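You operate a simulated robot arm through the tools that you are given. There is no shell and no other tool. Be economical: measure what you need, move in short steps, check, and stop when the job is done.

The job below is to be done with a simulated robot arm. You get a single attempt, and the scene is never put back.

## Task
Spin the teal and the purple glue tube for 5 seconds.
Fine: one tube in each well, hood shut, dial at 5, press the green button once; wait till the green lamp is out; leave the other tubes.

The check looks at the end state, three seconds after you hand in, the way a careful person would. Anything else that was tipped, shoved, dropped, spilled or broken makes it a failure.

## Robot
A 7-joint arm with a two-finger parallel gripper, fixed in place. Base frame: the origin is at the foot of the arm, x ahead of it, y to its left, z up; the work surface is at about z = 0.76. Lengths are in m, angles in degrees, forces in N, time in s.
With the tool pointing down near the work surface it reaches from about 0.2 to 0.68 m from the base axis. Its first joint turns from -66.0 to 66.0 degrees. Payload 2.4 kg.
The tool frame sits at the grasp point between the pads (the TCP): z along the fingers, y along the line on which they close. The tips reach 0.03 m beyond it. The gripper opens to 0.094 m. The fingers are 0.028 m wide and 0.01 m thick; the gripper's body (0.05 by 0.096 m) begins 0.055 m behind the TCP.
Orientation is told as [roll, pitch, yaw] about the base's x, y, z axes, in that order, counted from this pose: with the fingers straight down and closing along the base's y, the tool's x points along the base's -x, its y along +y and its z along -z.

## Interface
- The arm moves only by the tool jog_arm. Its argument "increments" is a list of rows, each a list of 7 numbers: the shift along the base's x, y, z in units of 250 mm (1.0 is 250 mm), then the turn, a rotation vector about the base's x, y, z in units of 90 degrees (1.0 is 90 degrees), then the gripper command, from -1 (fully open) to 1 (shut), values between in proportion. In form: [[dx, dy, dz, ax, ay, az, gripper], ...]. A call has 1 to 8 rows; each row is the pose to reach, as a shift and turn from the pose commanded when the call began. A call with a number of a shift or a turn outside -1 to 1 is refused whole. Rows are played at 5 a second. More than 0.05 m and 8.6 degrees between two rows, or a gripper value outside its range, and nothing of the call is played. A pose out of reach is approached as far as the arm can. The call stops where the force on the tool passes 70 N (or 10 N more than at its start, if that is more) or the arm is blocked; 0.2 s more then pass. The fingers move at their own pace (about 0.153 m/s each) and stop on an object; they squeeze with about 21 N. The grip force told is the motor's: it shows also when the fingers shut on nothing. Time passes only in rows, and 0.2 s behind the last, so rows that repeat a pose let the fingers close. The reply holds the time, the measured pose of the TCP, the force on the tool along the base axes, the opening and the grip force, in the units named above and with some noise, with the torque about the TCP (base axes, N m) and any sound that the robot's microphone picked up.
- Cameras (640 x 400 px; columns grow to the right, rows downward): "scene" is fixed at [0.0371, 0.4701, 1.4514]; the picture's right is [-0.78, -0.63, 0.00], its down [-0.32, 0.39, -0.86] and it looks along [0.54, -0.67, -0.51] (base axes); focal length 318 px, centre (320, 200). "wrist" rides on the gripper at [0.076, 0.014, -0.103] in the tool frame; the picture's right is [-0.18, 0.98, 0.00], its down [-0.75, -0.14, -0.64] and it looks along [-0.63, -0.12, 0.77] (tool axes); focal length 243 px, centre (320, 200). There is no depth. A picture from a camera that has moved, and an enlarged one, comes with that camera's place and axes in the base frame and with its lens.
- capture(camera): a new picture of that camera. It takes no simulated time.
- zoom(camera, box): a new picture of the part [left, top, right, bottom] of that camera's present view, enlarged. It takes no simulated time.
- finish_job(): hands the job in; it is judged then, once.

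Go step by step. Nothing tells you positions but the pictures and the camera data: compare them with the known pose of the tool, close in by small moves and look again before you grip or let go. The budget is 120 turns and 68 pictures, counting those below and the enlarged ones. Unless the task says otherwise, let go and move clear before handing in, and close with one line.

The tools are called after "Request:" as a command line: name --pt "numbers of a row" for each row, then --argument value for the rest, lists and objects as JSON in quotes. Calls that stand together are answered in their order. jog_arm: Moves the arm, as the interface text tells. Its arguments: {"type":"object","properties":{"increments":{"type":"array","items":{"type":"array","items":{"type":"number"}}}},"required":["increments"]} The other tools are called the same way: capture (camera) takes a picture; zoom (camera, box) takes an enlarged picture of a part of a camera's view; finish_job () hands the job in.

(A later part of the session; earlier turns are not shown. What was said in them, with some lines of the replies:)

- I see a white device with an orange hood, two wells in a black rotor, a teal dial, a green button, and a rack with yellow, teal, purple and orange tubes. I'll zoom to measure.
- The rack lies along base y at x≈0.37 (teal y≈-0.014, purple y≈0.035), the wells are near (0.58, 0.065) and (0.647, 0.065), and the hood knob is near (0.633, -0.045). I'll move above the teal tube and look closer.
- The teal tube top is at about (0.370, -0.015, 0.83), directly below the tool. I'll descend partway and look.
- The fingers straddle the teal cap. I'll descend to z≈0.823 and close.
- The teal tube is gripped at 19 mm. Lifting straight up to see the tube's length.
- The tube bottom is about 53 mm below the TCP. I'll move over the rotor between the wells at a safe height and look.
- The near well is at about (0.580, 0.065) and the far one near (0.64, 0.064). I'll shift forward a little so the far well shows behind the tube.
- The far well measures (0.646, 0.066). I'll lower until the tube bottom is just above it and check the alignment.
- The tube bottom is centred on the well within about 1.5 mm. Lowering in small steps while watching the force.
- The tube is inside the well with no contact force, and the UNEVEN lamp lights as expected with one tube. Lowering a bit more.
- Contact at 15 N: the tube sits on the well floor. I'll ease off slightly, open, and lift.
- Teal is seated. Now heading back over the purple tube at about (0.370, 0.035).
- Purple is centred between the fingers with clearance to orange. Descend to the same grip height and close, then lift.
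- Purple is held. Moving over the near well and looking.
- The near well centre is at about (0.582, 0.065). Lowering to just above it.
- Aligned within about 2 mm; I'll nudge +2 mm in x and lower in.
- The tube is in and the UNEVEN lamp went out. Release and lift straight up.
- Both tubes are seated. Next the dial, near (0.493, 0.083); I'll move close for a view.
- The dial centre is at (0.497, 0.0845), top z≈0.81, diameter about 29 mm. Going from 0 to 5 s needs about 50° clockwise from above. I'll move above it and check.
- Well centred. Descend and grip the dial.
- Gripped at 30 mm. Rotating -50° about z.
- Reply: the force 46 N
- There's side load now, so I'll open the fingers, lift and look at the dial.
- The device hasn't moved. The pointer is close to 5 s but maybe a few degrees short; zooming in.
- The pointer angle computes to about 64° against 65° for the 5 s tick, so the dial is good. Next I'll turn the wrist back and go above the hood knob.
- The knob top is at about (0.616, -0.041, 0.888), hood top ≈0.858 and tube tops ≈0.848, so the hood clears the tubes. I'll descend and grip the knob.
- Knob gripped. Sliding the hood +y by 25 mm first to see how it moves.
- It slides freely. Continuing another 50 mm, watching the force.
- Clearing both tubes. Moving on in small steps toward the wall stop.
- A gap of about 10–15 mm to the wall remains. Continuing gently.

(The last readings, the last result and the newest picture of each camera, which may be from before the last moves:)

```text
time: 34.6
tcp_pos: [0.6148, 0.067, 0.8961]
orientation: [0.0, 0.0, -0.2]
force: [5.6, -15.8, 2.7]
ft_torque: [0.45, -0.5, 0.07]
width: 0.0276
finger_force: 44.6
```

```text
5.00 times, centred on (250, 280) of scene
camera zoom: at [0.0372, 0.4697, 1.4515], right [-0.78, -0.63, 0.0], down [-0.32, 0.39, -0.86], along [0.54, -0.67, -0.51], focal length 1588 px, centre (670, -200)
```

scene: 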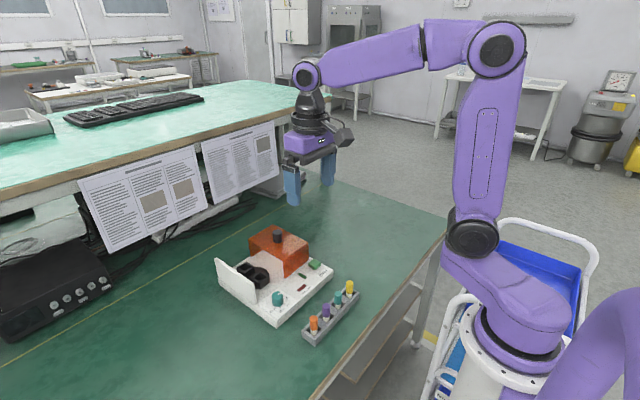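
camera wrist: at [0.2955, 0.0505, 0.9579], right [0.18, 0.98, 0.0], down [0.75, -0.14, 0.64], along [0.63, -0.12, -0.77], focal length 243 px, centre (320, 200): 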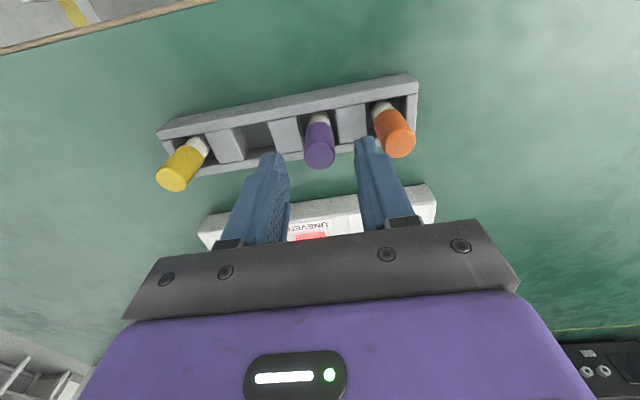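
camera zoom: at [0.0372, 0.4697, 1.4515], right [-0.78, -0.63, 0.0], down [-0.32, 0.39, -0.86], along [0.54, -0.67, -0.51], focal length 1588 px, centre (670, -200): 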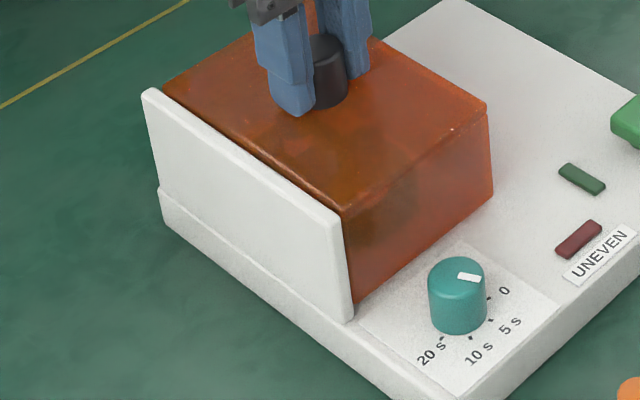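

Looks shut, with a reaction of -16 N in y. One small extra push to confirm it's at the stop.

Request:
jog_arm --pt "0 0.006 0 0 0 0 1" --pt "0 0.006 0 0 0 0 1"

Request:
zoom --camera "wrist" --box '[220, 0, 420, 160]'

```text
time: 35.2
tcp_pos: [0.6159, 0.0658, 0.8969]
orientation: [-0.1, 0.0, -0.2]
force: [5.0, -22.3, 2.8]
ft_torque: [0.38, 0.06, 0.24]
width: 0.0276
finger_force: 44.5
```

```text
2.50 times, centred on (320, 80) of wrist
camera zoom: at [0.5404, 0.0804, 0.9978], right [0.19, 0.98, 0.0], down [0.75, -0.14, 0.64], along [0.63, -0.12, -0.77], focal length 606 px, centre (320, 500)
```

zoom: 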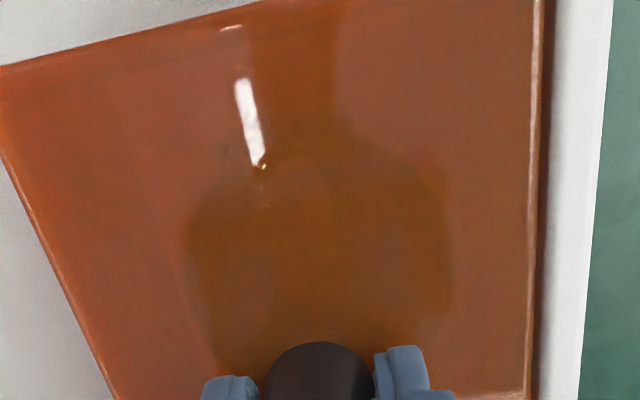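

At the stop. Release the knob and lift.

Request:
jog_arm --pt "0 -0.008 0 0 0 0 1" --pt "0 -0.008 0 0 0 0 0.3" --pt "0 -0.008 0 0 0 0 -0.15" --pt "0 -0.008 0 0 0 0 -0.15" --pt "0 -0.008 0.12 0 0 0 -0.15" --pt "0 -0.008 0.28 0 0 0 -0.15"

Request:
zoom --camera "scene" --box '[210, 220, 330, 320]'

```text
time: 36.6
tcp_pos: [0.6158, 0.0689, 0.964]
orientation: [0.0, 0.0, 0.0]
force: [0.8, -0.1, 0.5]
ft_torque: [0.01, 0.01, 0.02]
width: 0.0538
finger_force: 0.1
```

```text
4.00 times, centred on (270, 270) of scene
camera zoom: at [0.0371, 0.4701, 1.4514], right [-0.78, -0.63, 0.0], down [-0.32, 0.39, -0.86], along [0.54, -0.67, -0.51], focal length 1270 px, centre (520, -80)
```

zoom: 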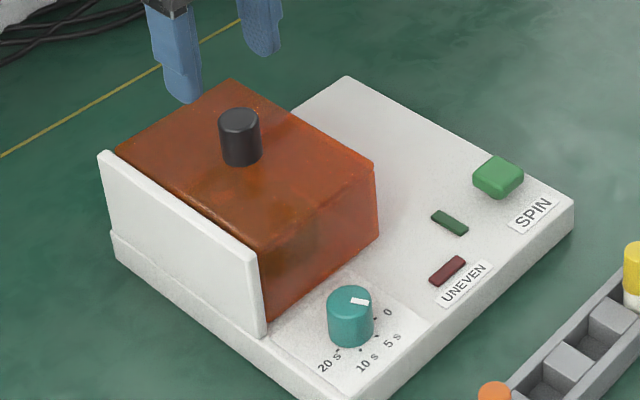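

The hood is shut. Now to the green button near (0.505, -0.08), with fingers closed.

Request:
jog_arm --pt "-0.1 -0.13 0 0 0 0 -0.15" --pt "-0.2 -0.26 0 0 0 0 0.5" --pt "-0.3 -0.4 0 0 0 0 1" --pt "-0.4 -0.53 -0.08 0 0 0 1" --pt "-0.444 -0.596 -0.2 0 0 0 1" --pt "-0.444 -0.596 -0.28 0 0 0 1" --pt "-0.444 -0.596 -0.28 0 0 0 1"

Request:
zoom --camera "wrist" --box '[220, 60, 420, 220]'

Request:
zoom --camera "scene" --box '[270, 220, 350, 300]'

```text
time: 38.2
tcp_pos: [0.5031, -0.0812, 0.8961]
orientation: [0.0, 0.0, 0.0]
force: [0.7, -0.6, -0.2]
ft_torque: [0.03, 0.01, 0.03]
width: 0.0
finger_force: 21.4
```

```text
2.50 times, centred on (320, 140) of wrist
camera zoom: at [0.4289, -0.0671, 0.9976], right [0.18, 0.98, 0.0], down [0.75, -0.14, 0.64], along [0.63, -0.12, -0.77], focal length 606 px, centre (320, 350)
```

zoom: 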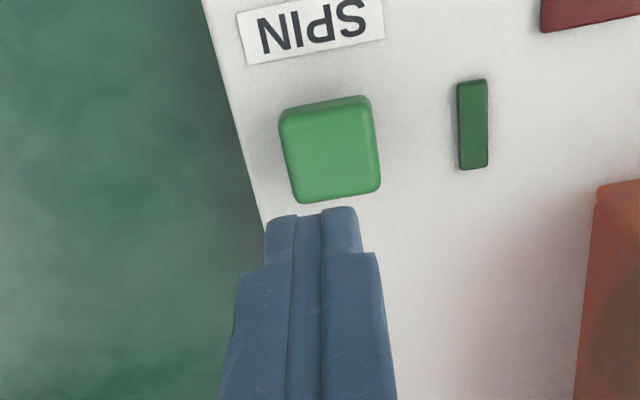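

```text
5.00 times, centred on (310, 260) of scene
camera zoom: at [0.0371, 0.4701, 1.4514], right [-0.78, -0.63, 0.0], down [-0.32, 0.39, -0.86], along [0.54, -0.67, -0.51], focal length 1588 px, centre (370, -100)
```

zoom: 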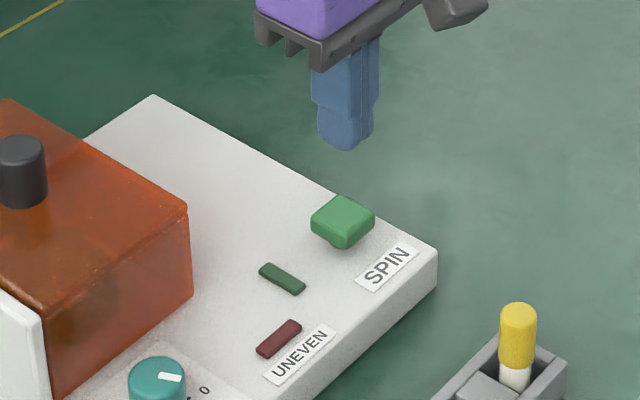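

The button top is at (0.506, -0.0775, 0.803). I'll centre over it and stop with the tips 3–4 mm above.

Request:
jog_arm --pt "0.012 0.013 -0.1 0 0 0 1" --pt "0.012 0.013 -0.2 0 0 0 1" --pt "0.012 0.013 -0.236 0 0 0 1" --pt "0.012 0.013 -0.236 0 0 0 1"

Request:
zoom --camera "scene" --box '[270, 220, 350, 300]'

```text
time: 39.2
tcp_pos: [0.5063, -0.0769, 0.8371]
orientation: [-0.1, 0.1, 0.1]
force: [-1.5, 1.6, 3.2]
ft_torque: [0.04, 0.05, 0.03]
width: 0.0
finger_force: 20.6
heard: click
```

```text
5.00 times, centred on (310, 260) of scene
camera zoom: at [0.037, 0.4701, 1.4514], right [-0.78, -0.63, 0.0], down [-0.32, 0.39, -0.86], along [0.54, -0.67, -0.51], focal length 1588 px, centre (370, -100)
```

zoom: 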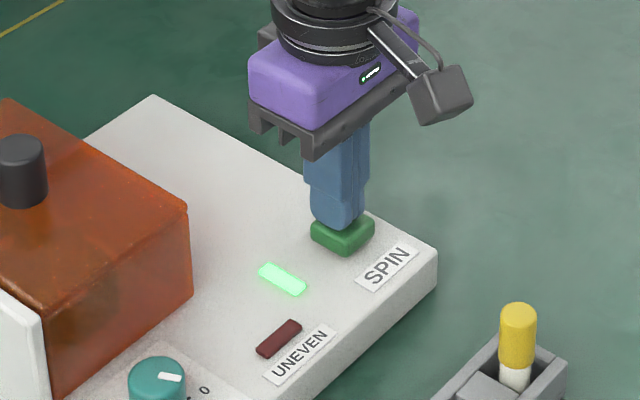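

The button already clicked and the green lamp is lit. Retracting straight up and away without a second press.

Request:
jog_arm --pt "0 0 0.1 0 0 0 1" --pt "0 0 0.25 0 0 0 1" --pt "0 0 0.4 0 0 0 1" --pt "0 0 0.5 0 0 0 1" --pt "0 0 0.5 0 0 0 1" --pt "0 0 0.5 0 0 0 1" --pt "0 0 0.5 0 0 0 1" --pt "0 0 0.5 0 0 0 1"

Request:
zoom --camera "scene" --box '[210, 220, 350, 320]'

```text
time: 41.0
tcp_pos: [0.5075, -0.0759, 0.9615]
orientation: [0.0, 0.0, 0.0]
force: [0.0, 0.5, -0.1]
ft_torque: [0.01, 0.01, 0.0]
width: 0.0
finger_force: 21.3
```

```text
4.00 times, centred on (280, 270) of scene
camera zoom: at [0.0371, 0.4701, 1.4514], right [-0.78, -0.63, 0.0], down [-0.32, 0.39, -0.86], along [0.54, -0.67, -0.51], focal length 1270 px, centre (480, -80)
```

zoom: 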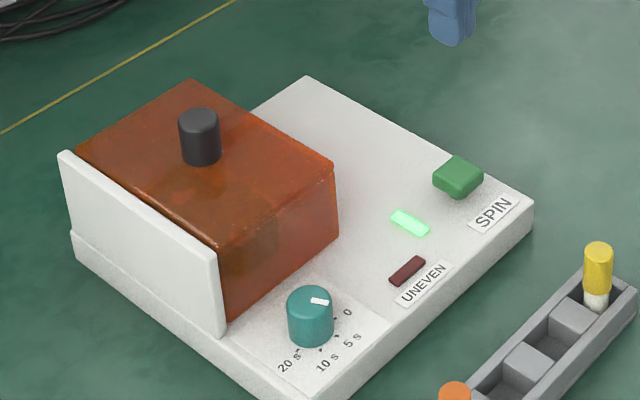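

Spinning, lamp still lit. I'll wait about 3.5 s more and look.

Request:
jog_arm --pt "0 0 0 0 0 0 1" --pt "0 0 0 0 0 0 1" --pt "0 0 0 0 0 0 1" --pt "0 0 0 0 0 0 1" --pt "0 0 0 0 0 0 1" --pt "0 0 0 0 0 0 1" --pt "0 0 0 0 0 0 1" --pt "0 0 0 0 0 0 1"

Request:
jog_arm --pt "0 0 0 0 0 0 1" --pt "0 0 0 0 0 0 1" --pt "0 0 0 0 0 0 1" --pt "0 0 0 0 0 0 1" --pt "0 0 0 0 0 0 1" --pt "0 0 0 0 0 0 1" --pt "0 0 0 0 0 0 1" --pt "0 0 0 0 0 0 1"

Request:
zoom --camera "scene" --box '[210, 220, 350, 320]'

```text
time: 42.8
tcp_pos: [0.5079, -0.0779, 0.962]
orientation: [0.1, 0.0, 0.0]
force: [0.2, 0.2, 1.0]
ft_torque: [0.01, 0.01, -0.01]
width: 0.0
finger_force: 21.4
```

```text
time: 44.6
tcp_pos: [0.507, -0.0766, 0.9626]
orientation: [0.0, 0.0, 0.0]
force: [0.6, -0.3, 0.4]
ft_torque: [-0.01, -0.05, -0.02]
width: 0.0
finger_force: 20.7
```

```text
4.00 times, centred on (280, 270) of scene
camera zoom: at [0.0371, 0.4701, 1.4514], right [-0.78, -0.63, 0.0], down [-0.32, 0.39, -0.86], along [0.54, -0.67, -0.51], focal length 1270 px, centre (480, -80)
```

zoom: 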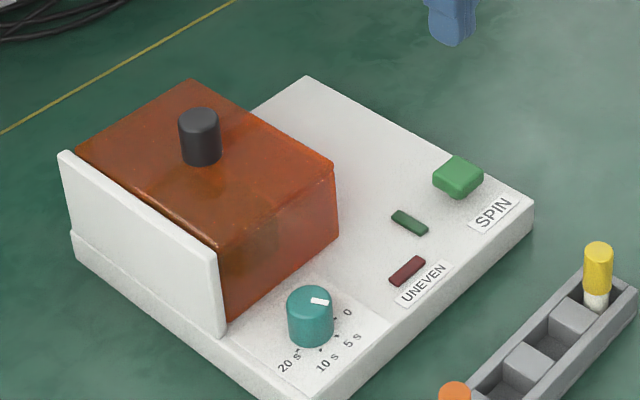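

The green lamp is out about 5 s after the click, the hood is shut, the dial is at 5, the other tubes are untouched, and the arm is clear. Handing in.

Request:
finish_job

```text
The job is handed in.
```

The teal and purple tubes were spun for 5 s with one tube in each well, the hood shut and one button press, and I handed in after the green lamp went out.
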